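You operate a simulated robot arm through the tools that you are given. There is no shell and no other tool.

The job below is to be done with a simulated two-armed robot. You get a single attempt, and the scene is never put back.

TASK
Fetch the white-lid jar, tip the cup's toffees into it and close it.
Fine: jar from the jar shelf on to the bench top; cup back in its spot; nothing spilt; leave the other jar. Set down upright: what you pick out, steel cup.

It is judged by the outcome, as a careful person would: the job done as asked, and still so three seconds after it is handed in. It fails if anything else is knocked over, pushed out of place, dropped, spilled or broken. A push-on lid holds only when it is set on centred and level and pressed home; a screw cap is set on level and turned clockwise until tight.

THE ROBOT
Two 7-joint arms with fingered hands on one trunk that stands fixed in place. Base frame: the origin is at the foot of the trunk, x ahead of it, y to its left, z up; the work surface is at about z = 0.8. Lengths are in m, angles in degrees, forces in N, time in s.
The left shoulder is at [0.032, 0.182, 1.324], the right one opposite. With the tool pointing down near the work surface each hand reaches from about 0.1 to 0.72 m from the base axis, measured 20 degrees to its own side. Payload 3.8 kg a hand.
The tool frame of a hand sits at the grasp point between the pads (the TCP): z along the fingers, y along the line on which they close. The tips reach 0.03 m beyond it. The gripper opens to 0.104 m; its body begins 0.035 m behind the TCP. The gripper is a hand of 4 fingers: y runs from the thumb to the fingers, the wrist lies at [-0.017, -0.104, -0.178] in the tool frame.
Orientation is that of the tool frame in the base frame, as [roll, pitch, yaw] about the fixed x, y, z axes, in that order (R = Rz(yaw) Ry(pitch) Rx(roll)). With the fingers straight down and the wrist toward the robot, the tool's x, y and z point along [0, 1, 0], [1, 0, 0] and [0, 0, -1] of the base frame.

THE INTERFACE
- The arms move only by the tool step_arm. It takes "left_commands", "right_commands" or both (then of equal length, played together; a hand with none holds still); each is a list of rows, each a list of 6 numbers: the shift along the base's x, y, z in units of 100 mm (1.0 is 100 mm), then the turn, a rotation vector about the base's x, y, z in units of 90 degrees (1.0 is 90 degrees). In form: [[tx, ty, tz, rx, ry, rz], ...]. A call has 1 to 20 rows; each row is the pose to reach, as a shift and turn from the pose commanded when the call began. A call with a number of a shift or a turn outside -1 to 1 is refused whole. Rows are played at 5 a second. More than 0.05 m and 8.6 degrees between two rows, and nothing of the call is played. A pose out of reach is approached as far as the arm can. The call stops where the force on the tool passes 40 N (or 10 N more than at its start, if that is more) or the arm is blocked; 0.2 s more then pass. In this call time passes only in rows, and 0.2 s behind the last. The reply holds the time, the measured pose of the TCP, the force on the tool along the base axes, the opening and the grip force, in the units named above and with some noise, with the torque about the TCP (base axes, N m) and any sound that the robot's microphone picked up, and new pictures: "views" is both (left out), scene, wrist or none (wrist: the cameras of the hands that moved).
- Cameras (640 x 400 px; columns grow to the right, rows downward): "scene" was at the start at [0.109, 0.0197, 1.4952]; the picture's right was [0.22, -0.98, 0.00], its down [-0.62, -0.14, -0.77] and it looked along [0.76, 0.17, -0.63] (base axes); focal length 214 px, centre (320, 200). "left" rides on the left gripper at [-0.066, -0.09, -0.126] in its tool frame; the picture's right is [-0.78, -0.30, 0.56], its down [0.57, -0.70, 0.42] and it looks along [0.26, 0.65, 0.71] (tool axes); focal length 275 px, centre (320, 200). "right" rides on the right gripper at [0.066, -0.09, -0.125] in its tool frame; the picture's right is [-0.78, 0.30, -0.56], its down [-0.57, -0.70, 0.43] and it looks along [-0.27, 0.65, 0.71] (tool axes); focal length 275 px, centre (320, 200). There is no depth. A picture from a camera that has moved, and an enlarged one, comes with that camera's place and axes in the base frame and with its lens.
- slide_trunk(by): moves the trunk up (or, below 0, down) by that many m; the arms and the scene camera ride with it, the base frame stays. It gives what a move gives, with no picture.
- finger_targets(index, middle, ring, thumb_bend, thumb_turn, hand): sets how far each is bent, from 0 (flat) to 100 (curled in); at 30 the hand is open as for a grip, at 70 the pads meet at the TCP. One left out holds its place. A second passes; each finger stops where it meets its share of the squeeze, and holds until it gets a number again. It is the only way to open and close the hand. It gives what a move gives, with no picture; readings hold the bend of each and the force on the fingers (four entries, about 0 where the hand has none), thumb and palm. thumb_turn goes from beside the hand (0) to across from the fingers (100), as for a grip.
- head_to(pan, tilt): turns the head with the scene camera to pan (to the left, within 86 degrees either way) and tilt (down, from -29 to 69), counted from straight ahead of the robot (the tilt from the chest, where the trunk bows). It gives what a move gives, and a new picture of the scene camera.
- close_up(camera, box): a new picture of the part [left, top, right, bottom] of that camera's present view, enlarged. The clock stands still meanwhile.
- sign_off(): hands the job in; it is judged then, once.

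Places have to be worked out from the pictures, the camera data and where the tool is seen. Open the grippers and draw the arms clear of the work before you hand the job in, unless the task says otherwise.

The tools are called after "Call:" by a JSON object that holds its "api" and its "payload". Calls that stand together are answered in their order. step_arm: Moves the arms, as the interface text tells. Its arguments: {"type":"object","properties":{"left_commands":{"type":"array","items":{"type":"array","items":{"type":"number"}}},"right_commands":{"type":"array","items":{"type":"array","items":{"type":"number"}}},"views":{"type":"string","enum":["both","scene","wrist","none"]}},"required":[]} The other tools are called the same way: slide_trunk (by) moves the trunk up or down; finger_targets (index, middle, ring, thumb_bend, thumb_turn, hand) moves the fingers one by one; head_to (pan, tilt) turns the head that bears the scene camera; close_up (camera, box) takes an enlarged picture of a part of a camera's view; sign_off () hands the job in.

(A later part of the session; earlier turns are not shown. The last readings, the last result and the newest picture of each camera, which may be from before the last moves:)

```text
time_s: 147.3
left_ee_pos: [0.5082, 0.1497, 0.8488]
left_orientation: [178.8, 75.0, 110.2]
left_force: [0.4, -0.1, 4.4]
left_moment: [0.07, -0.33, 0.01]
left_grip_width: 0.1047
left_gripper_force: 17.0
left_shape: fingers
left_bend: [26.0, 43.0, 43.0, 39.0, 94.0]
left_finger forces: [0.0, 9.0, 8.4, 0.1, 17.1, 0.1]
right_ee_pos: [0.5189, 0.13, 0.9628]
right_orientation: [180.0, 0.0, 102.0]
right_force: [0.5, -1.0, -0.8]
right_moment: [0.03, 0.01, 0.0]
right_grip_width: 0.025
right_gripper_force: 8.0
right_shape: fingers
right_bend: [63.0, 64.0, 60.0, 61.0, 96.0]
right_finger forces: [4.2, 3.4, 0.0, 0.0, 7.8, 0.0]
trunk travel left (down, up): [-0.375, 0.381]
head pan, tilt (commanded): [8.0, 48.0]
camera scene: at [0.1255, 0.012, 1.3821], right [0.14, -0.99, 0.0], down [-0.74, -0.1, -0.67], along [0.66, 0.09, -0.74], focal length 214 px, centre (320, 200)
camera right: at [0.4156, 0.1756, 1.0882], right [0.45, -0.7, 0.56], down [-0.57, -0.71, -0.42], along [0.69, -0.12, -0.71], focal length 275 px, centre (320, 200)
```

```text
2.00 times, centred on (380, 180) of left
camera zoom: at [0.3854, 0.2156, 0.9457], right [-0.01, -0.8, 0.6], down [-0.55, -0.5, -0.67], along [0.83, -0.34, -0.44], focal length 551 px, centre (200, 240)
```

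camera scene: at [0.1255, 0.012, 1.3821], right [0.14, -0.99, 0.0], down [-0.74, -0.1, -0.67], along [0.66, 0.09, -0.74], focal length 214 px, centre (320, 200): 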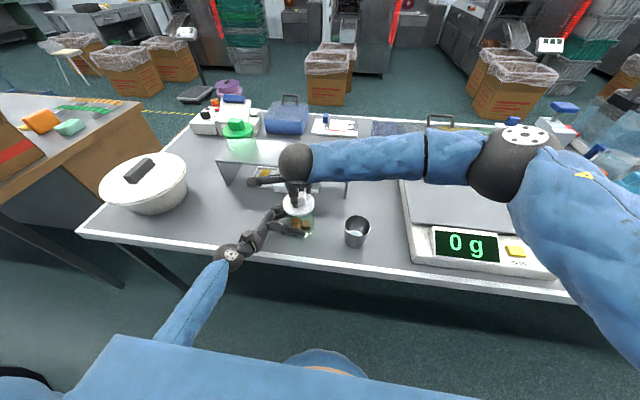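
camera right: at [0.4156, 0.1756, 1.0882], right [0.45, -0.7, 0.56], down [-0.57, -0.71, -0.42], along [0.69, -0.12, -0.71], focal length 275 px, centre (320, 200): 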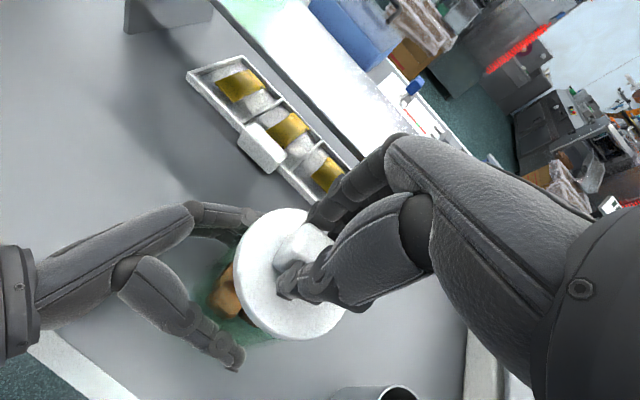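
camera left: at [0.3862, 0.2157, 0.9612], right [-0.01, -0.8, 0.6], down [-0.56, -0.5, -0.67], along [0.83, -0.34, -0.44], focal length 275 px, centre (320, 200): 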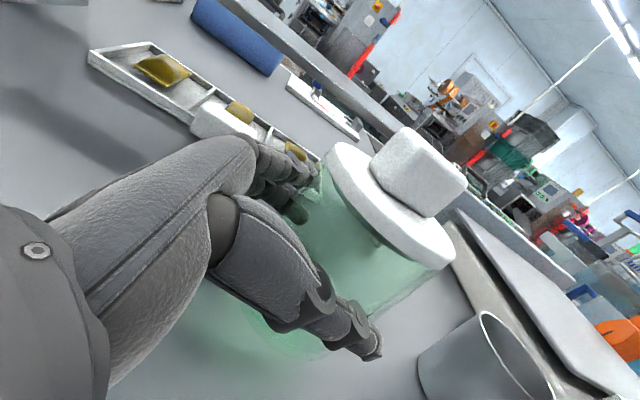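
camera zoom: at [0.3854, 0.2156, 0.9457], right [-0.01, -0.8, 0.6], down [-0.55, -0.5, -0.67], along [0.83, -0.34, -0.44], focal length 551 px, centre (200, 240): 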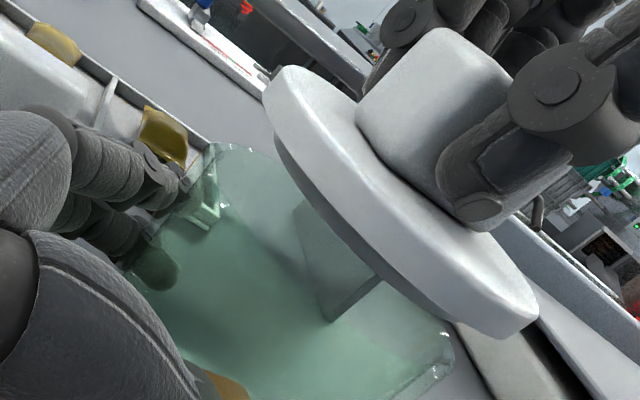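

Comparing with the view when I lifted it off, the lid sits about 1 mm off to the right and near side, so I'll correct by that much and lower it onto the rim.

Call:
{"api": "step_arm", "payload": {"right_commands": [[0.01, 0.015, 0.0, 0, 0, 0], [0.01, 0.018, -0.08, 0, 0, 0], [0.01, 0.018, -0.14, 0, 0, 0], [0.01, 0.018, -0.17, 0, 0, 0]], "views": "none"}}

Call:
{"api": "close_up", "payload": {"camera": "left", "box": [260, 80, 500, 280]}}

Call:
{"api": "close_up", "payload": {"camera": "scene", "box": [256, 165, 352, 225]}}

```text
time_s: 148.3
left_ee_pos: [0.5082, 0.1497, 0.8495]
left_orientation: [179.0, 75.0, 110.3]
left_force: [2.0, 0.6, 2.4]
left_moment: [0.05, -0.35, 0.03]
left_grip_width: 0.1051
left_gripper_force: 17.5
left_shape: fingers
left_bend: [26.0, 43.0, 43.0, 39.0, 94.0]
left_finger forces: [0.0, 8.9, 8.4, 0.0, 17.1, 0.0]
right_ee_pos: [0.5202, 0.1308, 0.945]
right_orientation: [-180.0, 0.0, 102.0]
right_force: [0.3, 0.6, 0.2]
right_moment: [0.03, 0.02, 0.01]
right_grip_width: 0.025
right_gripper_force: 7.4
right_shape: fingers
right_bend: [63.0, 64.0, 60.0, 61.0, 96.0]
right_finger forces: [4.2, 3.5, 0.0, 0.0, 7.7, 0.0]
trunk travel left (down, up): [-0.375, 0.381]
head pan, tilt (commanded): [8.0, 48.0]
```

```text
2.00 times, centred on (380, 180) of left
camera zoom: at [0.3854, 0.2156, 0.9457], right [-0.01, -0.8, 0.6], down [-0.55, -0.5, -0.67], along [0.83, -0.34, -0.44], focal length 551 px, centre (200, 240)
```

zoom: 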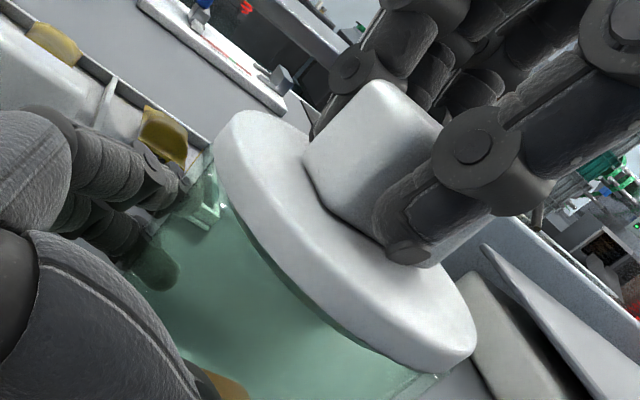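

```text
6.67 times, centred on (304, 195) of scene
camera zoom: at [0.1255, 0.012, 1.3821], right [0.14, -0.99, 0.0], down [-0.74, -0.1, -0.67], along [0.66, 0.09, -0.74], focal length 1430 px, centre (427, 233)
```

zoom: 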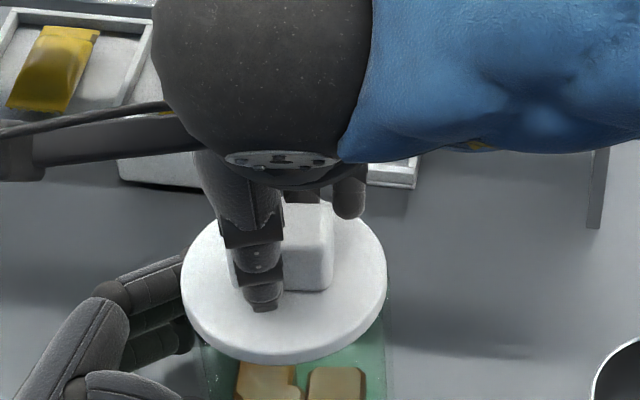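

The lid lines up with its original seated position to within half a pixel. I'll press it down gently in small steps and watch the force.

Call:
{"api": "step_arm", "payload": {"right_commands": [[0.0, 0.0, -0.02, 0, 0, 0], [0.0, 0.0, -0.04, 0, 0, 0]], "views": "none"}}

Call:
{"api": "step_arm", "payload": {"right_commands": [[0.0, 0.0, -0.02, 0, 0, 0], [0.0, 0.0, -0.04, 0, 0, 0]], "views": "none"}}

```text
time_s: 148.9
left_ee_pos: [0.5088, 0.1495, 0.8484]
left_orientation: [178.5, 75.0, 109.9]
left_force: [-0.4, 0.4, 2.3]
left_moment: [0.12, -0.42, -0.01]
left_grip_width: 0.1052
left_gripper_force: 18.4
left_shape: fingers
left_bend: [26.0, 43.0, 43.0, 38.0, 95.0]
left_finger forces: [0.0, 8.8, 9.2, 0.1, 18.0, 0.1]
right_ee_pos: [0.5204, 0.1303, 0.9407]
right_orientation: [-180.0, 0.0, 102.0]
right_force: [-0.5, -0.3, 1.8]
right_moment: [0.02, 0.12, -0.02]
right_grip_width: 0.0252
right_gripper_force: 8.2
right_shape: fingers
right_bend: [62.0, 64.0, 60.0, 61.0, 96.0]
right_finger forces: [4.6, 3.7, 0.0, 0.0, 8.4, 0.0]
trunk travel left (down, up): [-0.375, 0.381]
head pan, tilt (commanded): [8.0, 48.0]
```

```text
time_s: 149.5
left_ee_pos: [0.5077, 0.1495, 0.8493]
left_orientation: [178.8, 75.0, 110.1]
left_force: [1.2, -0.7, -1.0]
left_moment: [0.16, -0.5, 0.05]
left_grip_width: 0.105
left_gripper_force: 18.5
left_shape: fingers
left_bend: [26.0, 43.0, 42.0, 38.0, 96.0]
left_finger forces: [0.1, 9.4, 9.9, 0.1, 18.1, 0.0]
right_ee_pos: [0.5195, 0.1303, 0.9404]
right_orientation: [179.8, -0.1, 102.0]
right_force: [-1.9, -0.5, 13.8]
right_moment: [0.02, 0.17, 0.02]
right_grip_width: 0.0249
right_gripper_force: 8.9
right_shape: fingers
right_bend: [63.0, 65.0, 60.0, 61.0, 96.0]
right_finger forces: [4.3, 3.6, 0.0, 0.0, 10.4, 0.0]
trunk travel left (down, up): [-0.375, 0.381]
head pan, tilt (commanded): [8.0, 48.0]
```

13.8 N and no click yet. I'll keep pressing straight down in small steps.

Call:
{"api": "step_arm", "payload": {"right_commands": [[0.0, 0.0, -0.02, 0, 0, 0], [0.0, 0.0, -0.04, 0, 0, 0]], "views": "none"}}

```text
time_s: 150.1
left_ee_pos: [0.5073, 0.149, 0.8497]
left_orientation: [178.1, 74.9, 109.4]
left_force: [1.8, -1.4, -5.2]
left_moment: [0.23, -0.63, 0.0]
left_grip_width: 0.1054
left_gripper_force: 19.2
left_shape: fingers
left_bend: [26.0, 43.0, 42.0, 38.0, 97.0]
left_finger forces: [0.0, 10.1, 10.6, 0.0, 18.4, 0.0]
right_ee_pos: [0.5194, 0.1309, 0.9358]
right_orientation: [179.9, -0.2, 102.0]
right_force: [-5.6, -2.8, 28.5]
right_moment: [0.02, 0.72, 0.01]
right_grip_width: 0.0251
right_gripper_force: 16.4
right_shape: fingers
right_bend: [65.0, 66.0, 60.0, 61.0, 96.0]
right_finger forces: [3.6, 2.3, 0.0, 0.0, 28.2, 0.0]
trunk travel left (down, up): [-0.375, 0.381]
head pan, tilt (commanded): [8.0, 48.0]
```

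The load is uneven now (thumb side 28 N), so I'll stop pressing this way and look at how the lid is sitting.

Call:
{"api": "step_arm", "payload": {"right_commands": [[0.0, 0.0, 0.04, 0, 0, 0], [0.0, 0.0, 0.07, 0, 0, 0]], "views": "none"}}

Call:
{"api": "close_up", "payload": {"camera": "left", "box": [260, 80, 500, 280]}}

Call:
{"api": "close_up", "payload": {"camera": "scene", "box": [256, 165, 352, 225]}}

Call:
{"api": "close_up", "payload": {"camera": "right", "box": [200, 150, 440, 350]}}

```text
time_s: 150.7
left_ee_pos: [0.5077, 0.1496, 0.8492]
left_orientation: [178.6, 75.1, 110.0]
left_force: [-1.8, 0.2, 0.6]
left_moment: [0.13, -0.44, -0.09]
left_grip_width: 0.1056
left_gripper_force: 17.2
left_shape: fingers
left_bend: [26.0, 43.0, 42.0, 38.0, 96.0]
left_finger forces: [0.1, 8.6, 8.3, 0.1, 18.5, 0.0]
right_ee_pos: [0.5193, 0.1308, 0.9388]
right_orientation: [-179.8, 0.1, 101.9]
right_force: [0.6, 0.9, 3.9]
right_moment: [0.01, 0.02, 0.0]
right_grip_width: 0.0254
right_gripper_force: 8.3
right_shape: fingers
right_bend: [63.0, 65.0, 60.0, 61.0, 96.0]
right_finger forces: [4.9, 3.8, 0.1, 0.0, 7.6, 0.0]
trunk travel left (down, up): [-0.375, 0.381]
head pan, tilt (commanded): [8.0, 48.0]
```

```text
2.00 times, centred on (380, 180) of left
camera zoom: at [0.3852, 0.2156, 0.9458], right [-0.01, -0.8, 0.6], down [-0.55, -0.5, -0.67], along [0.83, -0.34, -0.44], focal length 551 px, centre (200, 240)
```

zoom: 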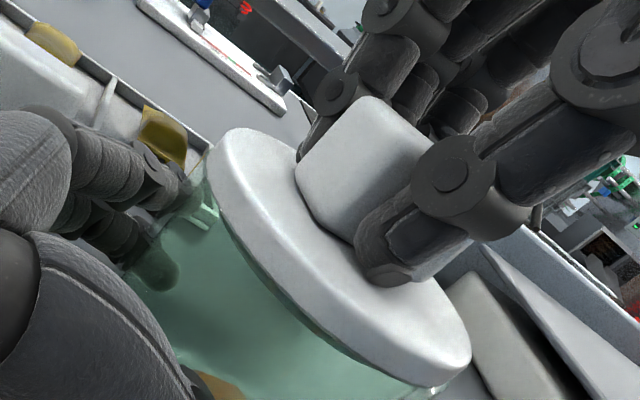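

```text
6.67 times, centred on (304, 195) of scene
camera zoom: at [0.1253, 0.0121, 1.3819], right [0.14, -0.99, 0.0], down [-0.74, -0.1, -0.67], along [0.66, 0.09, -0.74], focal length 1430 px, centre (427, 233)
```

zoom: 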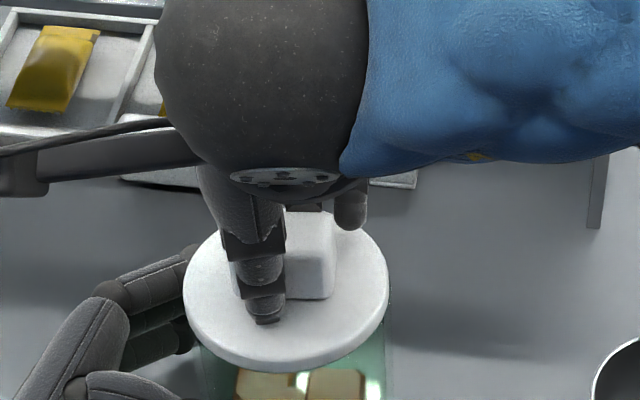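

```text
2.00 times, centred on (320, 250) of right
camera zoom: at [0.4165, 0.1773, 1.0641], right [0.45, -0.7, 0.56], down [-0.57, -0.71, -0.42], along [0.69, -0.13, -0.71], focal length 551 px, centre (320, 100)
```

zoom: 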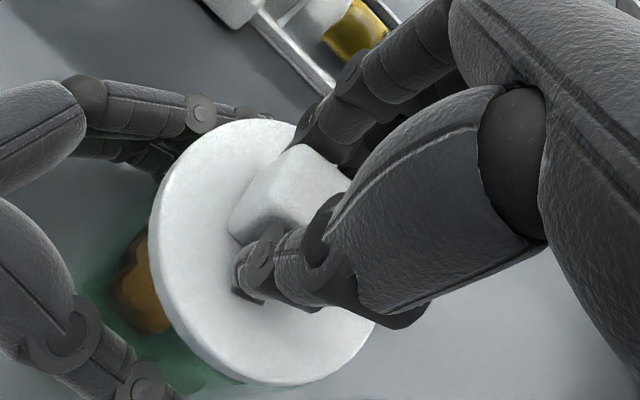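

The lid looks seated on the rim, close to its original position, but I haven't felt or heard it click home. I'll ease the grip off the knob a little, rise clear, and press from the top of the knob with a closed fist so the force is central.

Call:
{"api": "finger_targets", "payload": {"hand": "right", "index": 57, "middle": 57, "ring": 57, "thumb_bend": 56}}

Call:
{"api": "step_arm", "payload": {"right_commands": [[0.0, 0.0, 0.03, 0, 0, 0], [0.0, 0.0, 0.08, 0, 0, 0], [0.0, 0.0, 0.25, 0, 0, 0], [0.0, 0.0, 0.5, 0, 0, 0], [0.0, 0.0, 0.8, 0, 0, 0]], "views": "none"}}

Call:
{"api": "close_up", "payload": {"camera": "left", "box": [260, 80, 500, 280]}}

Call:
{"api": "close_up", "payload": {"camera": "scene", "box": [256, 165, 352, 225]}}

Call:
{"api": "close_up", "payload": {"camera": "right", "box": [120, 150, 400, 350]}}

```text
time_s: 151.7
left_ee_pos: [0.5091, 0.1499, 0.8489]
left_orientation: [178.7, 75.0, 110.1]
left_force: [0.3, 0.8, 1.1]
left_moment: [0.08, -0.33, 0.04]
left_grip_width: 0.1054
left_gripper_force: 16.2
left_shape: fingers
left_bend: [26.0, 43.0, 43.0, 39.0, 95.0]
left_finger forces: [0.0, 8.8, 8.2, 0.1, 16.0, 0.0]
right_ee_pos: [0.5207, 0.1311, 0.9401]
right_orientation: [180.0, 0.0, 102.0]
right_force: [-0.8, 0.6, -0.1]
right_moment: [0.02, -0.02, -0.02]
right_grip_width: 0.0376
right_gripper_force: 0.1
right_shape: fingers
right_bend: [56.0, 56.0, 56.0, 56.0, 97.0]
right_finger forces: [0.1, 0.1, 0.1, 0.1, 0.0, 0.1]
trunk travel left (down, up): [-0.375, 0.381]
head pan, tilt (commanded): [8.0, 48.0]
heard: snap
```

```text
time_s: 152.9
left_ee_pos: [0.5087, 0.1511, 0.8487]
left_orientation: [179.2, 74.9, 110.6]
left_force: [1.4, 0.6, 2.5]
left_moment: [0.05, -0.38, 0.06]
left_grip_width: 0.1053
left_gripper_force: 16.9
left_shape: fingers
left_bend: [26.0, 43.0, 43.0, 39.0, 95.0]
left_finger forces: [0.0, 9.1, 8.4, 0.0, 16.1, 0.1]
right_ee_pos: [0.5213, 0.1304, 1.02]
right_orientation: [-180.0, 0.1, 102.0]
right_force: [0.1, 0.0, -0.3]
right_moment: [0.01, -0.01, 0.0]
right_grip_width: 0.0377
right_gripper_force: 0.1
right_shape: fingers
right_bend: [56.0, 56.0, 56.0, 56.0, 97.0]
right_finger forces: [0.0, 0.0, 0.1, 0.0, 0.1, 0.1]
trunk travel left (down, up): [-0.375, 0.381]
head pan, tilt (commanded): [8.0, 48.0]
```

```text
2.00 times, centred on (380, 180) of left
camera zoom: at [0.3854, 0.2157, 0.9457], right [-0.01, -0.8, 0.6], down [-0.55, -0.5, -0.67], along [0.83, -0.34, -0.44], focal length 551 px, centre (200, 240)
```

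zoom: 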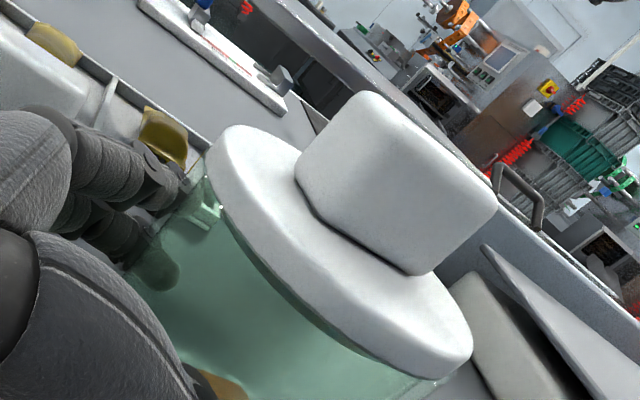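

```text
6.67 times, centred on (304, 195) of scene
camera zoom: at [0.1255, 0.0121, 1.3821], right [0.14, -0.99, 0.0], down [-0.74, -0.1, -0.67], along [0.66, 0.09, -0.74], focal length 1430 px, centre (427, 233)
```

zoom: 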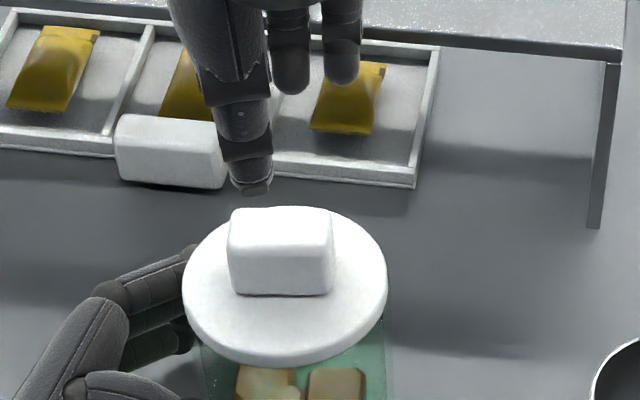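

```text
2.00 times, centred on (260, 250) of right
camera zoom: at [0.4174, 0.1775, 1.1455], right [0.45, -0.7, 0.56], down [-0.57, -0.71, -0.42], along [0.69, -0.12, -0.71], focal length 551 px, centre (440, 100)
```

zoom: 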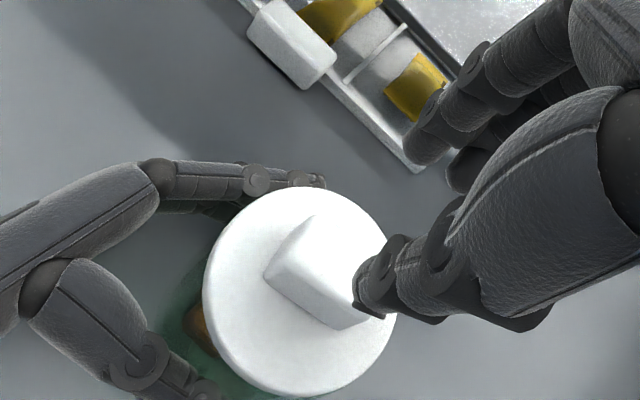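

A snap came as the grip let go, so the lid may just have settled home, but I need to check that. I'll take the same close-ups as before it was opened and compare.

Call:
{"api": "close_up", "payload": {"camera": "scene", "box": [232, 150, 376, 240]}}

Call:
{"api": "close_up", "payload": {"camera": "left", "box": [300, 120, 440, 260]}}

Call:
{"api": "close_up", "payload": {"camera": "left", "box": [400, 200, 500, 280]}}

Call:
{"api": "close_up", "payload": {"camera": "scene", "box": [276, 195, 324, 225]}}

```text
4.44 times, centred on (304, 195) of scene
camera zoom: at [0.1255, 0.0121, 1.3821], right [0.14, -0.99, 0.0], down [-0.74, -0.1, -0.67], along [0.66, 0.09, -0.74], focal length 953 px, centre (391, 222)
```

zoom: 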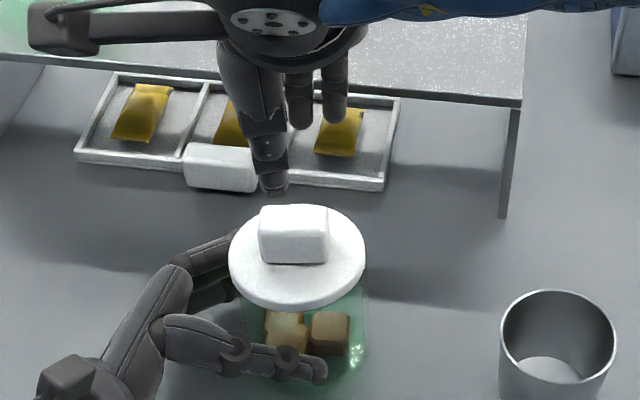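

```text
2.86 times, centred on (370, 190) of left
camera zoom: at [0.3854, 0.2157, 0.9457], right [-0.01, -0.8, 0.6], down [-0.55, -0.5, -0.67], along [0.83, -0.34, -0.44], focal length 786 px, centre (177, 229)
```

zoom: 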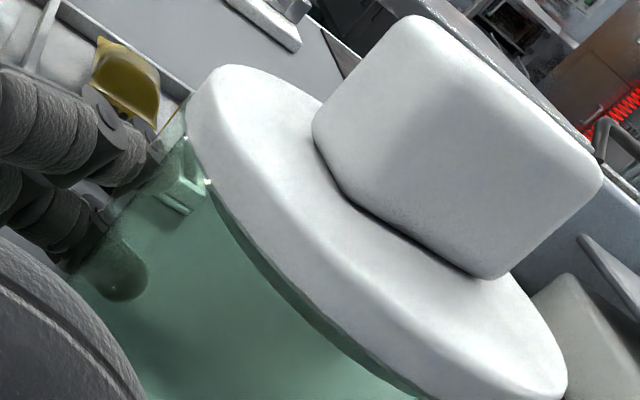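

```text
5.00 times, centred on (450, 240) of left
camera zoom: at [0.3854, 0.2157, 0.9457], right [-0.01, -0.8, 0.6], down [-0.55, -0.5, -0.67], along [0.83, -0.34, -0.44], focal length 1376 px, centre (-330, 0)
```

zoom: 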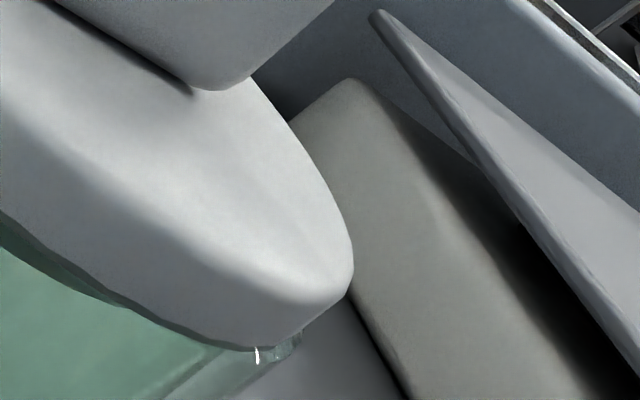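

```text
13.33 times, centred on (300, 210) of scene
camera zoom: at [0.1255, 0.0121, 1.3821], right [0.14, -0.99, 0.0], down [-0.74, -0.1, -0.67], along [0.66, 0.09, -0.74], focal length 2860 px, centre (587, 67)
```

zoom: 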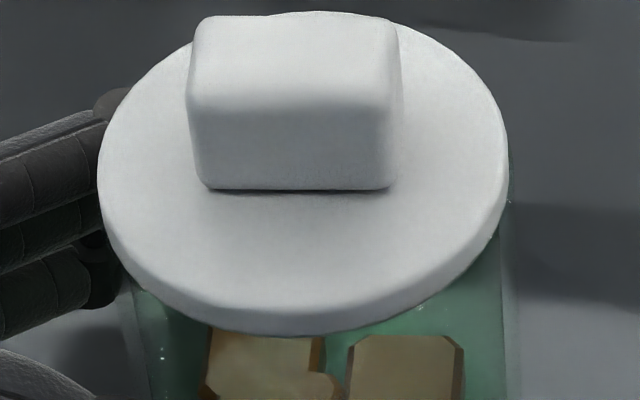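

The lid is back at its original seated position and height to within about a millimetre, and level, so that snap most likely was it locking on. To be sure it's pressed home I'll make a fist and press centrally on the knob; first I'll form the fist up here and look at it.

Call:
{"api": "finger_targets", "payload": {"hand": "right", "index": 100, "middle": 100, "ring": 100, "thumb_bend": 60, "thumb_turn": 0}}

Call:
{"api": "close_up", "payload": {"camera": "left", "box": [240, 0, 640, 280]}}

Call:
{"api": "close_up", "payload": {"camera": "scene", "box": [240, 140, 368, 220]}}

Call:
{"api": "close_up", "payload": {"camera": "right", "box": [120, 100, 520, 380]}}

```text
time_s: 153.9
left_ee_pos: [0.508, 0.1506, 0.8497]
left_orientation: [178.8, 74.9, 110.1]
left_force: [1.2, 0.8, 2.4]
left_moment: [0.08, -0.34, 0.04]
left_grip_width: 0.1053
left_gripper_force: 16.6
left_shape: fingers
left_bend: [26.0, 43.0, 43.0, 39.0, 95.0]
left_finger forces: [0.1, 9.0, 8.6, 0.1, 16.0, 0.1]
right_ee_pos: [0.5198, 0.1309, 1.0197]
right_orientation: [-180.0, -0.1, 102.0]
right_force: [-0.2, -0.3, -0.1]
right_moment: [0.04, 0.02, 0.0]
right_grip_width: 0.0763
right_gripper_force: 0.0
right_shape: fingers
right_bend: [100.0, 100.0, 100.0, 60.0, 0.0]
right_finger forces: [0.0, 0.0, 0.0, 0.1, 0.0, 0.1]
trunk travel left (down, up): [-0.375, 0.381]
head pan, tilt (commanded): [8.0, 48.0]
```

```text
1.43 times, centred on (440, 140) of left
camera zoom: at [0.3855, 0.2157, 0.9457], right [-0.01, -0.8, 0.6], down [-0.55, -0.5, -0.67], along [0.83, -0.34, -0.44], focal length 393 px, centre (149, 286)
```

zoom: 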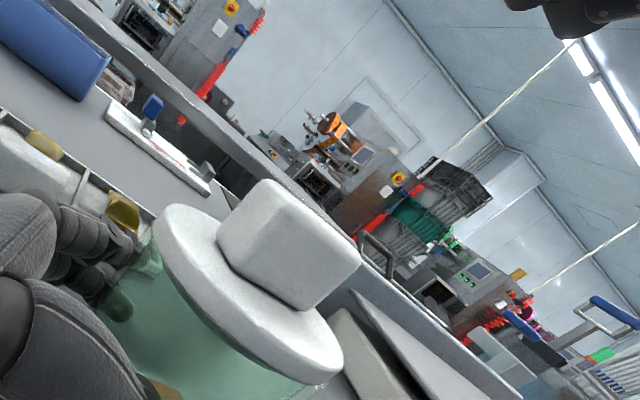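

```text
5.00 times, centred on (304, 180) of scene
camera zoom: at [0.1256, 0.0121, 1.3821], right [0.14, -0.99, 0.0], down [-0.74, -0.1, -0.67], along [0.66, 0.09, -0.74], focal length 1072 px, centre (400, 300)
```

zoom: 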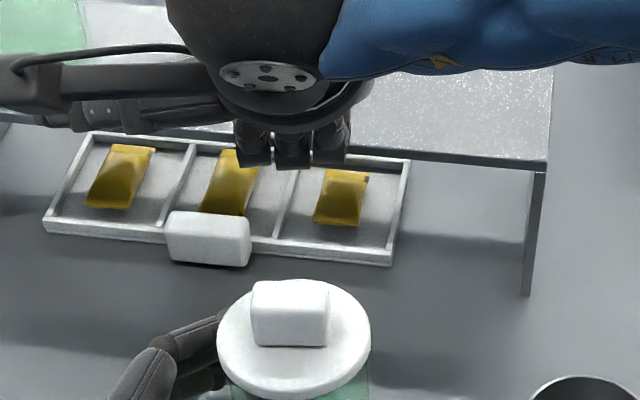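

```text
1.43 times, centred on (320, 240) of right
camera zoom: at [0.4175, 0.1775, 1.1451], right [0.45, -0.7, 0.56], down [-0.57, -0.71, -0.42], along [0.69, -0.12, -0.71], focal length 393 px, centre (320, 143)
```

zoom: 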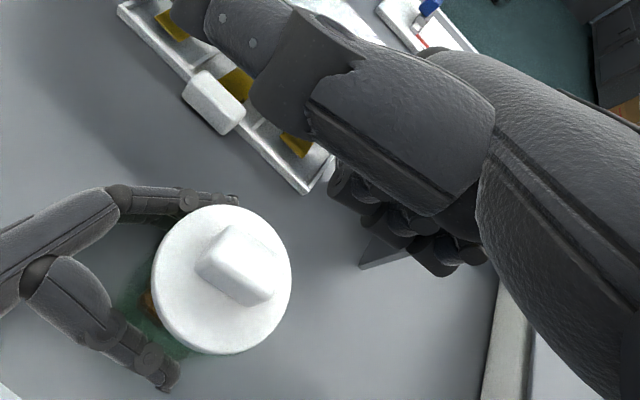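

The curled fingers' knuckle joints sit just above the knob's centre. I'll come down slowly until they touch the knob, then press.

Call:
{"api": "step_arm", "payload": {"right_commands": [[0.0, 0.0, -0.2, 0, 0, 0], [0.0, 0.0, -0.4, 0, 0, 0], [0.0, 0.0, -0.5, 0, 0, 0], [0.0, 0.0, -0.6, 0, 0, 0]], "views": "both"}}

Call:
{"api": "close_up", "payload": {"camera": "left", "box": [260, 0, 580, 280]}}

```text
time_s: 154.9
left_ee_pos: [0.5088, 0.1492, 0.8494]
left_orientation: [179.4, 75.0, 110.9]
left_force: [1.7, 1.2, 2.6]
left_moment: [0.08, -0.37, 0.03]
left_grip_width: 0.1056
left_gripper_force: 16.6
left_shape: fingers
left_bend: [26.0, 43.0, 43.0, 39.0, 95.0]
left_finger forces: [0.1, 9.1, 8.5, 0.0, 16.1, 0.0]
right_ee_pos: [0.5212, 0.132, 0.9595]
right_orientation: [179.9, 0.0, 101.9]
right_force: [-0.3, -0.1, -0.4]
right_moment: [0.0, 0.01, 0.03]
right_grip_width: 0.0763
right_gripper_force: 0.0
right_shape: fingers
right_bend: [100.0, 100.0, 100.0, 60.0, 0.0]
right_finger forces: [0.1, 0.0, 0.0, 0.0, 0.0, 0.0]
trunk travel left (down, up): [-0.375, 0.381]
head pan, tilt (commanded): [8.0, 48.0]
camera scene: at [0.1256, 0.0121, 1.3821], right [0.14, -0.99, 0.0], down [-0.74, -0.1, -0.67], along [0.66, 0.09, -0.74], focal length 214 px, centre (320, 200)
camera right: at [0.4175, 0.1777, 1.0858], right [0.45, -0.7, 0.56], down [-0.57, -0.71, -0.43], along [0.69, -0.12, -0.71], focal length 275 px, centre (320, 200)
```

scene: 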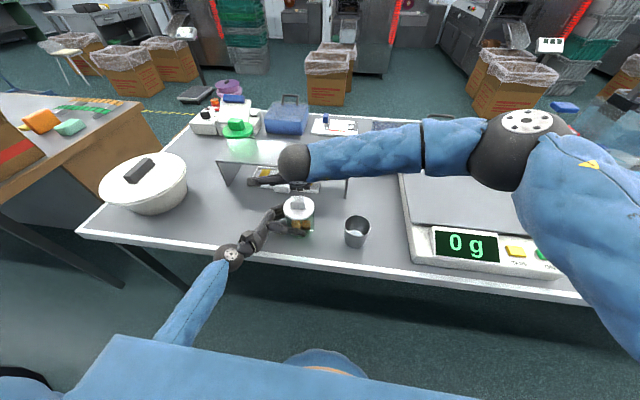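
right: 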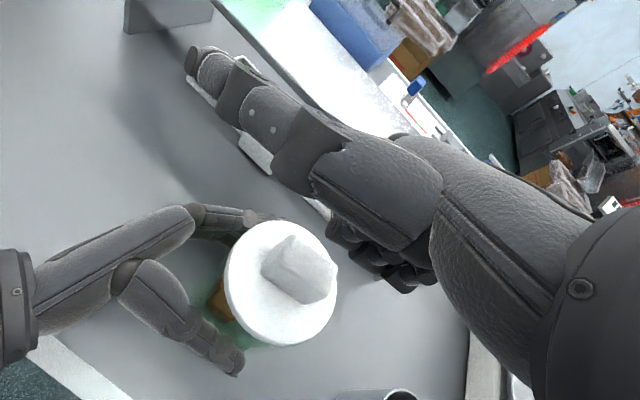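

```text
1.43 times, centred on (420, 140) of left
camera zoom: at [0.3855, 0.2156, 0.9456], right [-0.01, -0.8, 0.6], down [-0.55, -0.5, -0.67], along [0.83, -0.34, -0.44], focal length 393 px, centre (177, 286)
```

zoom: 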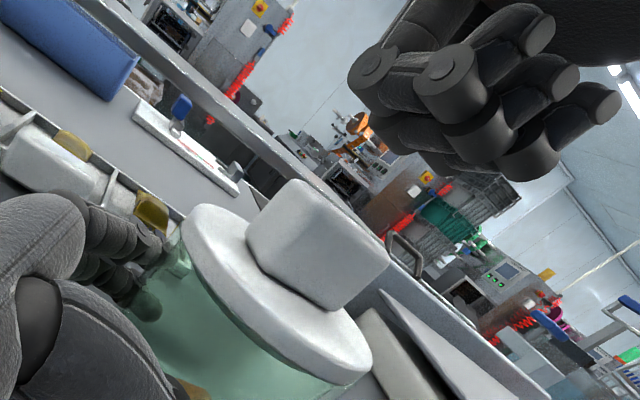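

The fist is directly above the knob, still about 4–5 cm up. I'll continue down in steps.

Call:
{"api": "step_arm", "payload": {"right_commands": [[0.0, 0.0, -0.12, 0, 0, 0], [0.0, 0.0, -0.24, 0, 0, 0], [0.0, 0.0, -0.3, 0, 0, 0]], "views": "none"}}

Call:
{"api": "close_up", "payload": {"camera": "left", "box": [260, 0, 580, 280]}}

Call:
{"api": "close_up", "payload": {"camera": "scene", "box": [240, 150, 368, 230]}}

```text
time_s: 155.7
left_ee_pos: [0.5092, 0.149, 0.8498]
left_orientation: [178.9, 74.9, 110.3]
left_force: [1.6, 0.5, 3.4]
left_moment: [0.08, -0.4, 0.03]
left_grip_width: 0.1053
left_gripper_force: 17.0
left_shape: fingers
left_bend: [26.0, 43.0, 43.0, 39.0, 95.0]
left_finger forces: [0.0, 9.1, 8.4, 0.0, 16.1, 0.1]
right_ee_pos: [0.5198, 0.1312, 0.93]
right_orientation: [180.0, 0.0, 102.0]
right_force: [0.6, 0.1, 0.2]
right_moment: [0.0, -0.04, 0.02]
right_grip_width: 0.0765
right_gripper_force: 0.0
right_shape: fingers
right_bend: [100.0, 100.0, 100.0, 60.0, 0.0]
right_finger forces: [0.0, 0.0, 0.1, 0.0, 0.1, 0.0]
trunk travel left (down, up): [-0.375, 0.381]
head pan, tilt (commanded): [8.0, 48.0]
```

```text
1.43 times, centred on (420, 140) of left
camera zoom: at [0.3855, 0.2156, 0.9456], right [-0.01, -0.8, 0.6], down [-0.55, -0.5, -0.67], along [0.83, -0.34, -0.44], focal length 393 px, centre (177, 286)
```

zoom: 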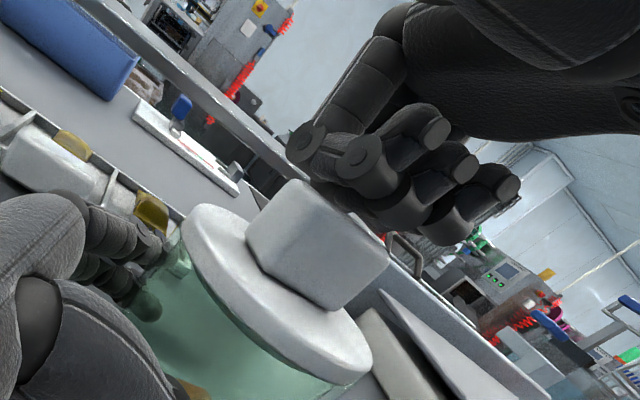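

```text
5.00 times, centred on (304, 190) of scene
camera zoom: at [0.1256, 0.0121, 1.3821], right [0.14, -0.99, 0.0], down [-0.74, -0.1, -0.67], along [0.66, 0.09, -0.74], focal length 1072 px, centre (400, 250)
```

zoom: 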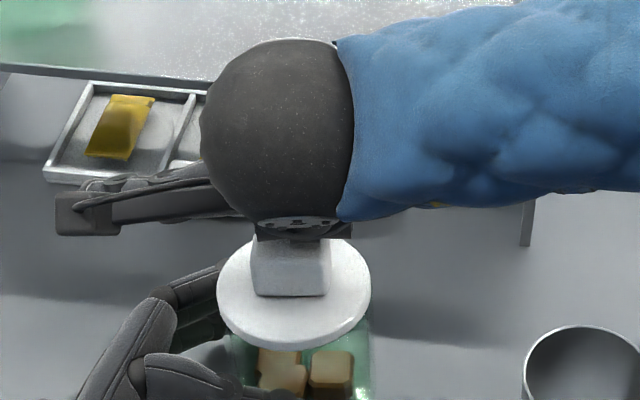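

Call:
{"api": "step_arm", "payload": {"right_commands": [[0.0, 0.0, -0.04, 0, 0, 0], [0.0, 0.0, -0.08, 0, 0, 0]], "views": "none"}}

Call:
{"api": "close_up", "payload": {"camera": "left", "box": [260, 0, 580, 280]}}

```text
time_s: 156.3
left_ee_pos: [0.5071, 0.1493, 0.8508]
left_orientation: [178.6, 74.9, 109.8]
left_force: [-0.1, 1.2, 0.1]
left_moment: [0.2, -0.67, 0.02]
left_grip_width: 0.106
left_gripper_force: 19.4
left_shape: fingers
left_bend: [26.0, 43.0, 42.0, 39.0, 97.0]
left_finger forces: [0.1, 9.5, 10.3, 0.1, 18.9, 0.1]
right_ee_pos: [0.5201, 0.1311, 0.9251]
right_orientation: [179.6, 0.1, 101.8]
right_force: [-0.2, -1.6, 18.4]
right_moment: [-0.16, -0.17, -0.01]
right_grip_width: 0.0764
right_gripper_force: 8.6
right_shape: fingers
right_bend: [100.0, 100.0, 100.0, 60.0, 0.0]
right_finger forces: [0.1, 17.4, 0.0, 0.0, 0.1, 0.0]
trunk travel left (down, up): [-0.375, 0.381]
head pan, tilt (commanded): [8.0, 48.0]
```

```text
1.43 times, centred on (420, 140) of left
camera zoom: at [0.3844, 0.2151, 0.9458], right [-0.01, -0.8, 0.6], down [-0.55, -0.5, -0.67], along [0.83, -0.34, -0.44], focal length 393 px, centre (177, 286)
```

zoom: 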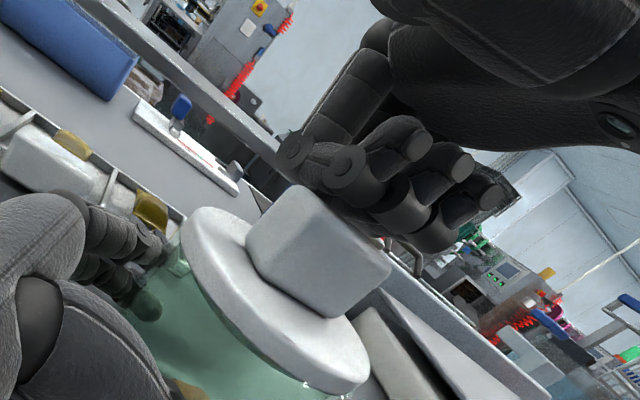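

Contact on the knob, 18 N through the middle knuckle, about 12 mm off-centre by the torque reading. I'll lift slightly, shift to centre, and press to around 30 N.

Call:
{"api": "step_arm", "payload": {"right_commands": [[0.0, 0.0, 0.08, 0, 0, 0], [-0.08, 0.09, 0.08, 0, 0, 0], [-0.08, 0.09, 0.04, 0, 0, 0], [-0.08, 0.09, 0.0, 0, 0, 0], [-0.08, 0.09, -0.02, 0, 0, 0]], "views": "none"}}

Call:
{"api": "step_arm", "payload": {"right_commands": [[0.0, 0.0, -0.02, 0, 0, 0], [0.0, 0.0, -0.03, 0, 0, 0]], "views": "none"}}

```text
time_s: 157.6
left_ee_pos: [0.5086, 0.1491, 0.8496]
left_orientation: [178.7, 74.9, 110.0]
left_force: [-0.6, -0.1, 1.8]
left_moment: [0.15, -0.52, -0.02]
left_grip_width: 0.1059
left_gripper_force: 17.0
left_shape: fingers
left_bend: [26.0, 43.0, 43.0, 39.0, 96.0]
left_finger forces: [0.0, 8.6, 8.5, 0.0, 17.4, 0.0]
right_ee_pos: [0.5181, 0.1393, 0.9274]
right_orientation: [179.0, -0.1, 101.6]
right_force: [-0.5, -2.0, 14.8]
right_moment: [-0.12, -0.16, -0.02]
right_grip_width: 0.0765
right_gripper_force: 6.6
right_shape: fingers
right_bend: [100.0, 100.0, 100.0, 60.0, 0.0]
right_finger forces: [0.0, 13.5, 0.0, 0.0, 0.0, 0.0]
trunk travel left (down, up): [-0.375, 0.381]
head pan, tilt (commanded): [8.0, 48.0]
stopped in row 5 (right hand): the force on the tool passed its limit at 41 N (the readings are from after the stop); the commanded pose is now the measured one
```

```text
time_s: 158.2
left_ee_pos: [0.5073, 0.1496, 0.849]
left_orientation: [178.7, 74.8, 110.0]
left_force: [-0.9, 0.4, 0.0]
left_moment: [0.22, -0.7, 0.02]
left_grip_width: 0.1061
left_gripper_force: 19.8
left_shape: fingers
left_bend: [26.0, 43.0, 42.0, 38.0, 97.0]
left_finger forces: [0.1, 9.7, 10.2, 0.0, 19.4, 0.0]
right_ee_pos: [0.5173, 0.14, 0.9257]
right_orientation: [178.8, 0.1, 101.7]
right_force: [2.8, -3.6, 30.5]
right_moment: [-0.25, -0.23, 0.01]
right_grip_width: 0.0764
right_gripper_force: 13.4
right_shape: fingers
right_bend: [100.0, 100.0, 100.0, 60.0, 0.0]
right_finger forces: [0.1, 28.5, 0.1, 0.1, 0.1, 0.1]
trunk travel left (down, up): [-0.375, 0.381]
head pan, tilt (commanded): [8.0, 48.0]
```

Pressed centrally with a peak of 41 N and then 30 N, with no further movement and no new snap, so the lid is home. I'll raise the right hand straight up and check the lid.

Call:
{"api": "step_arm", "payload": {"right_commands": [[0.0, 0.0, 0.1, 0, 0, 0], [0.0, 0.0, 0.35, 0, 0, 0], [0.0, 0.0, 0.7, 0, 0, 0], [0.0, 0.0, 1.0, 0, 0, 0]], "views": "none"}}

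Call:
{"api": "step_arm", "payload": {"right_commands": [[-0.1, -0.25, 0.2, 0, 0, 0], [-0.2, -0.5, 0.4, 0, 0, 0], [-0.3, -0.75, 0.5, 0, 0, 0], [-0.4, -1.0, 0.5, 0, 0, 0]], "views": "none"}}

Call:
{"api": "finger_targets", "payload": {"hand": "right", "index": 30, "middle": 30, "ring": 30, "thumb_bend": 30, "thumb_turn": 97}}

Call:
{"api": "close_up", "payload": {"camera": "scene", "box": [232, 150, 376, 240]}}

Call:
{"api": "close_up", "payload": {"camera": "left", "box": [300, 120, 440, 260]}}

Call:
{"api": "close_up", "payload": {"camera": "scene", "box": [276, 195, 324, 225]}}

```text
time_s: 159.2
left_ee_pos: [0.5083, 0.1507, 0.8487]
left_orientation: [178.2, 74.9, 109.7]
left_force: [1.1, 0.7, 7.2]
left_moment: [0.08, -0.54, 0.02]
left_grip_width: 0.106
left_gripper_force: 16.8
left_shape: fingers
left_bend: [26.0, 43.0, 43.0, 39.0, 95.0]
left_finger forces: [0.0, 8.8, 8.7, 0.0, 16.5, 0.0]
right_ee_pos: [0.5156, 0.1405, 1.0219]
right_orientation: [179.4, 0.1, 101.7]
right_force: [-0.4, -0.4, -0.6]
right_moment: [-0.01, 0.01, -0.03]
right_grip_width: 0.0763
right_gripper_force: 0.1
right_shape: fingers
right_bend: [100.0, 100.0, 100.0, 60.0, 0.0]
right_finger forces: [0.1, 0.0, 0.0, 0.0, 0.0, 0.0]
trunk travel left (down, up): [-0.375, 0.381]
head pan, tilt (commanded): [8.0, 48.0]
```

```text
time_s: 160.2
left_ee_pos: [0.5084, 0.151, 0.849]
left_orientation: [178.2, 74.9, 109.7]
left_force: [1.1, 0.7, 8.0]
left_moment: [0.04, -0.62, -0.01]
left_grip_width: 0.1058
left_gripper_force: 17.6
left_shape: fingers
left_bend: [26.0, 43.0, 43.0, 39.0, 95.0]
left_finger forces: [0.0, 9.1, 9.0, 0.0, 16.5, 0.0]
right_ee_pos: [0.477, 0.0394, 1.071]
right_orientation: [179.3, 0.0, 101.8]
right_force: [0.2, -0.4, 0.7]
right_moment: [0.02, 0.02, -0.04]
right_grip_width: 0.0765
right_gripper_force: 0.0
right_shape: fingers
right_bend: [100.0, 100.0, 100.0, 60.0, 0.0]
right_finger forces: [0.1, 0.0, 0.0, 0.0, 0.1, 0.1]
trunk travel left (down, up): [-0.375, 0.381]
head pan, tilt (commanded): [8.0, 48.0]
```

```text
time_s: 161.2
left_ee_pos: [0.5088, 0.1502, 0.8491]
left_orientation: [178.7, 74.9, 110.1]
left_force: [2.5, 1.3, 8.5]
left_moment: [0.06, -0.59, 0.02]
left_grip_width: 0.1062
left_gripper_force: 17.5
left_shape: fingers
left_bend: [26.0, 43.0, 43.0, 39.0, 95.0]
left_finger forces: [0.0, 9.2, 9.2, 0.1, 16.2, 0.1]
right_ee_pos: [0.4745, 0.0396, 1.0727]
right_orientation: [179.3, 0.0, 101.8]
right_force: [-0.5, 0.0, 0.1]
right_moment: [0.03, 0.01, 0.0]
right_grip_width: 0.1044
right_gripper_force: 0.0
right_shape: fingers
right_bend: [30.0, 30.0, 30.0, 30.0, 94.0]
right_finger forces: [0.0, 0.0, 0.0, 0.1, 0.0, 0.0]
trunk travel left (down, up): [-0.375, 0.381]
head pan, tilt (commanded): [8.0, 48.0]
```

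```text
4.44 times, centred on (304, 195) of scene
camera zoom: at [0.1252, 0.0119, 1.3821], right [0.14, -0.99, 0.0], down [-0.74, -0.1, -0.67], along [0.66, 0.09, -0.74], focal length 953 px, centre (391, 222)
```

zoom: 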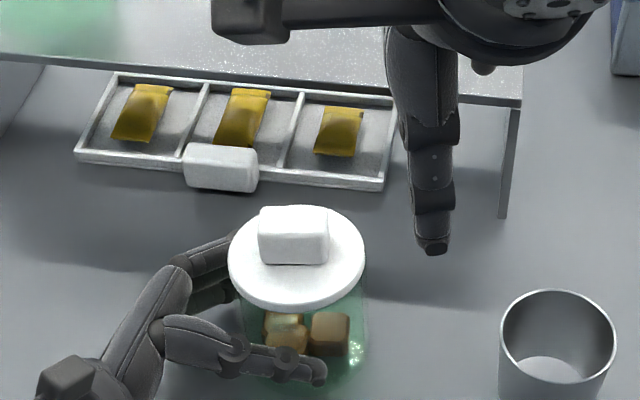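

```text
2.86 times, centred on (370, 190) of left
camera zoom: at [0.3852, 0.2158, 0.9452], right [-0.01, -0.8, 0.6], down [-0.55, -0.5, -0.67], along [0.83, -0.34, -0.44], focal length 786 px, centre (177, 229)
```

zoom: 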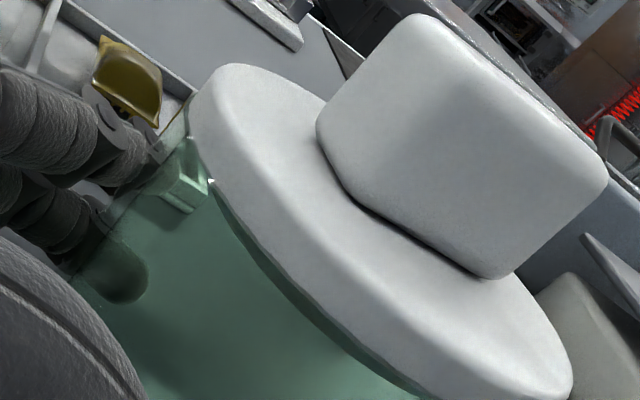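

```text
13.33 times, centred on (300, 210) of scene
camera zoom: at [0.1252, 0.0119, 1.3821], right [0.14, -0.99, 0.0], down [-0.74, -0.1, -0.67], along [0.66, 0.09, -0.74], focal length 2860 px, centre (587, 67)
```

zoom: 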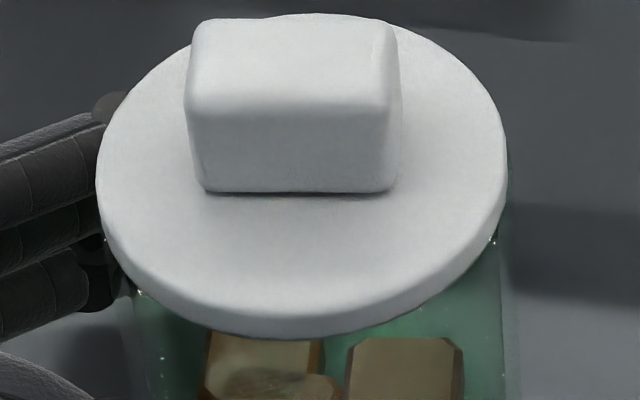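

The lid is level, centred and at its fully seated height, and the toffees are inside. Now I'll release the jar with the left hand and slide it away along its approach line.

Call:
{"api": "finger_targets", "payload": {"hand": "left", "index": 26, "middle": 28, "ring": 28, "thumb_bend": 28}}

Call:
{"api": "step_arm", "payload": {"left_commands": [[0.0, 0.0, 0.02, 0, 0, 0], [-0.05, 0.14, 0.03, 0, 0, 0], [-0.1, 0.28, 0.04, 0, 0, 0], [-0.17, 0.47, 0.05, 0, 0, 0], [-0.24, 0.66, 0.06, 0, 0, 0], [-0.31, 0.85, 0.08, 0, 0, 0], [-0.36, 1.0, 0.12, 0, 0, 0]], "views": "both"}}

Call:
{"api": "close_up", "payload": {"camera": "scene", "box": [240, 170, 400, 260]}}

```text
time_s: 162.2
left_ee_pos: [0.5086, 0.1507, 0.8473]
left_orientation: [179.0, 74.9, 110.4]
left_force: [-0.4, 0.5, 1.1]
left_moment: [0.03, 0.02, 0.04]
left_grip_width: 0.1118
left_gripper_force: 0.0
left_shape: fingers
left_bend: [26.0, 28.0, 28.0, 28.0, 97.0]
left_finger forces: [0.0, 0.0, 0.0, 0.1, 0.1, 0.1]
right_ee_pos: [0.4763, 0.0408, 1.0711]
right_orientation: [179.3, -0.1, 101.8]
right_force: [0.0, 0.1, 0.6]
right_moment: [0.0, 0.02, 0.03]
right_grip_width: 0.1042
right_gripper_force: 0.1
right_shape: fingers
right_bend: [30.0, 30.0, 30.0, 30.0, 94.0]
right_finger forces: [0.1, 0.0, 0.0, 0.0, 0.1, 0.1]
trunk travel left (down, up): [-0.375, 0.381]
head pan, tilt (commanded): [8.0, 48.0]
```

```text
time_s: 163.8
left_ee_pos: [0.4729, 0.2499, 0.8607]
left_orientation: [179.1, 74.9, 110.4]
left_force: [0.4, 0.4, -0.1]
left_moment: [0.02, 0.02, 0.0]
left_grip_width: 0.1119
left_gripper_force: 0.2
left_shape: fingers
left_bend: [26.0, 28.0, 28.0, 28.0, 97.0]
left_finger forces: [0.0, 0.1, 0.0, 0.1, 0.0, 0.0]
right_ee_pos: [0.4767, 0.0414, 1.0723]
right_orientation: [179.4, -0.1, 101.9]
right_force: [-0.2, 0.5, -0.1]
right_moment: [0.0, 0.0, -0.02]
right_grip_width: 0.1045
right_gripper_force: 0.1
right_shape: fingers
right_bend: [30.0, 30.0, 30.0, 30.0, 94.0]
right_finger forces: [0.0, 0.0, 0.1, 0.1, 0.1, 0.0]
trunk travel left (down, up): [-0.375, 0.381]
head pan, tilt (commanded): [8.0, 48.0]
camera scene: at [0.1256, 0.0122, 1.382], right [0.14, -0.99, 0.0], down [-0.74, -0.1, -0.67], along [0.66, 0.09, -0.74], focal length 214 px, centre (320, 200)
camera left: at [0.3495, 0.3158, 0.9568], right [-0.01, -0.8, 0.6], down [-0.56, -0.5, -0.67], along [0.83, -0.34, -0.44], focal length 275 px, centre (320, 200)
```

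scene: 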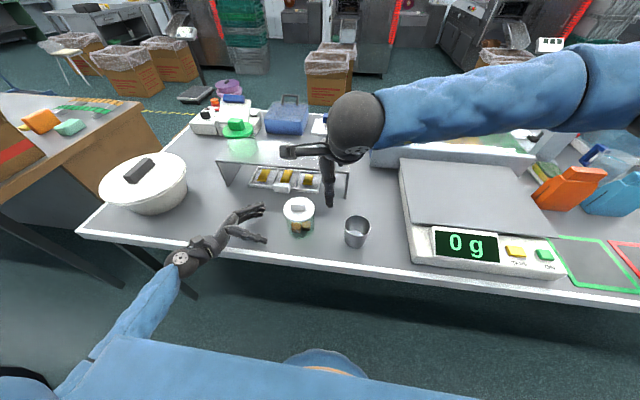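
left: 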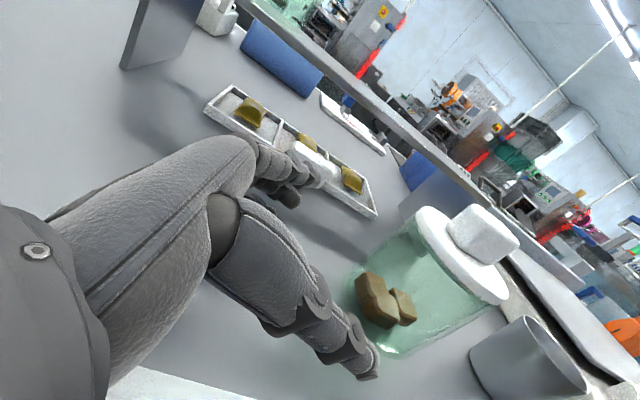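

```text
4.00 times, centred on (320, 215) of scene
camera zoom: at [0.1256, 0.0122, 1.382], right [0.14, -0.99, 0.0], down [-0.74, -0.1, -0.67], along [0.66, 0.09, -0.74], focal length 858 px, centre (320, 140)
```

zoom: 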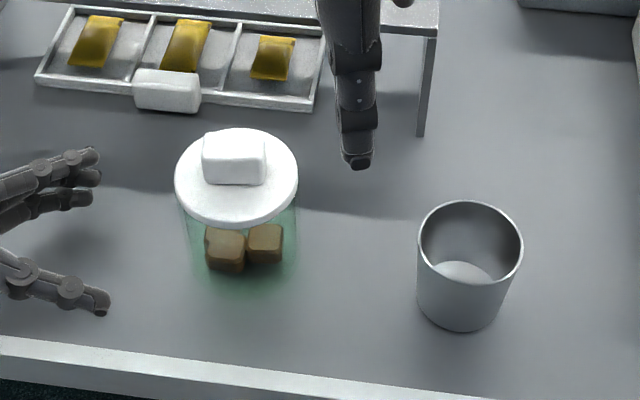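

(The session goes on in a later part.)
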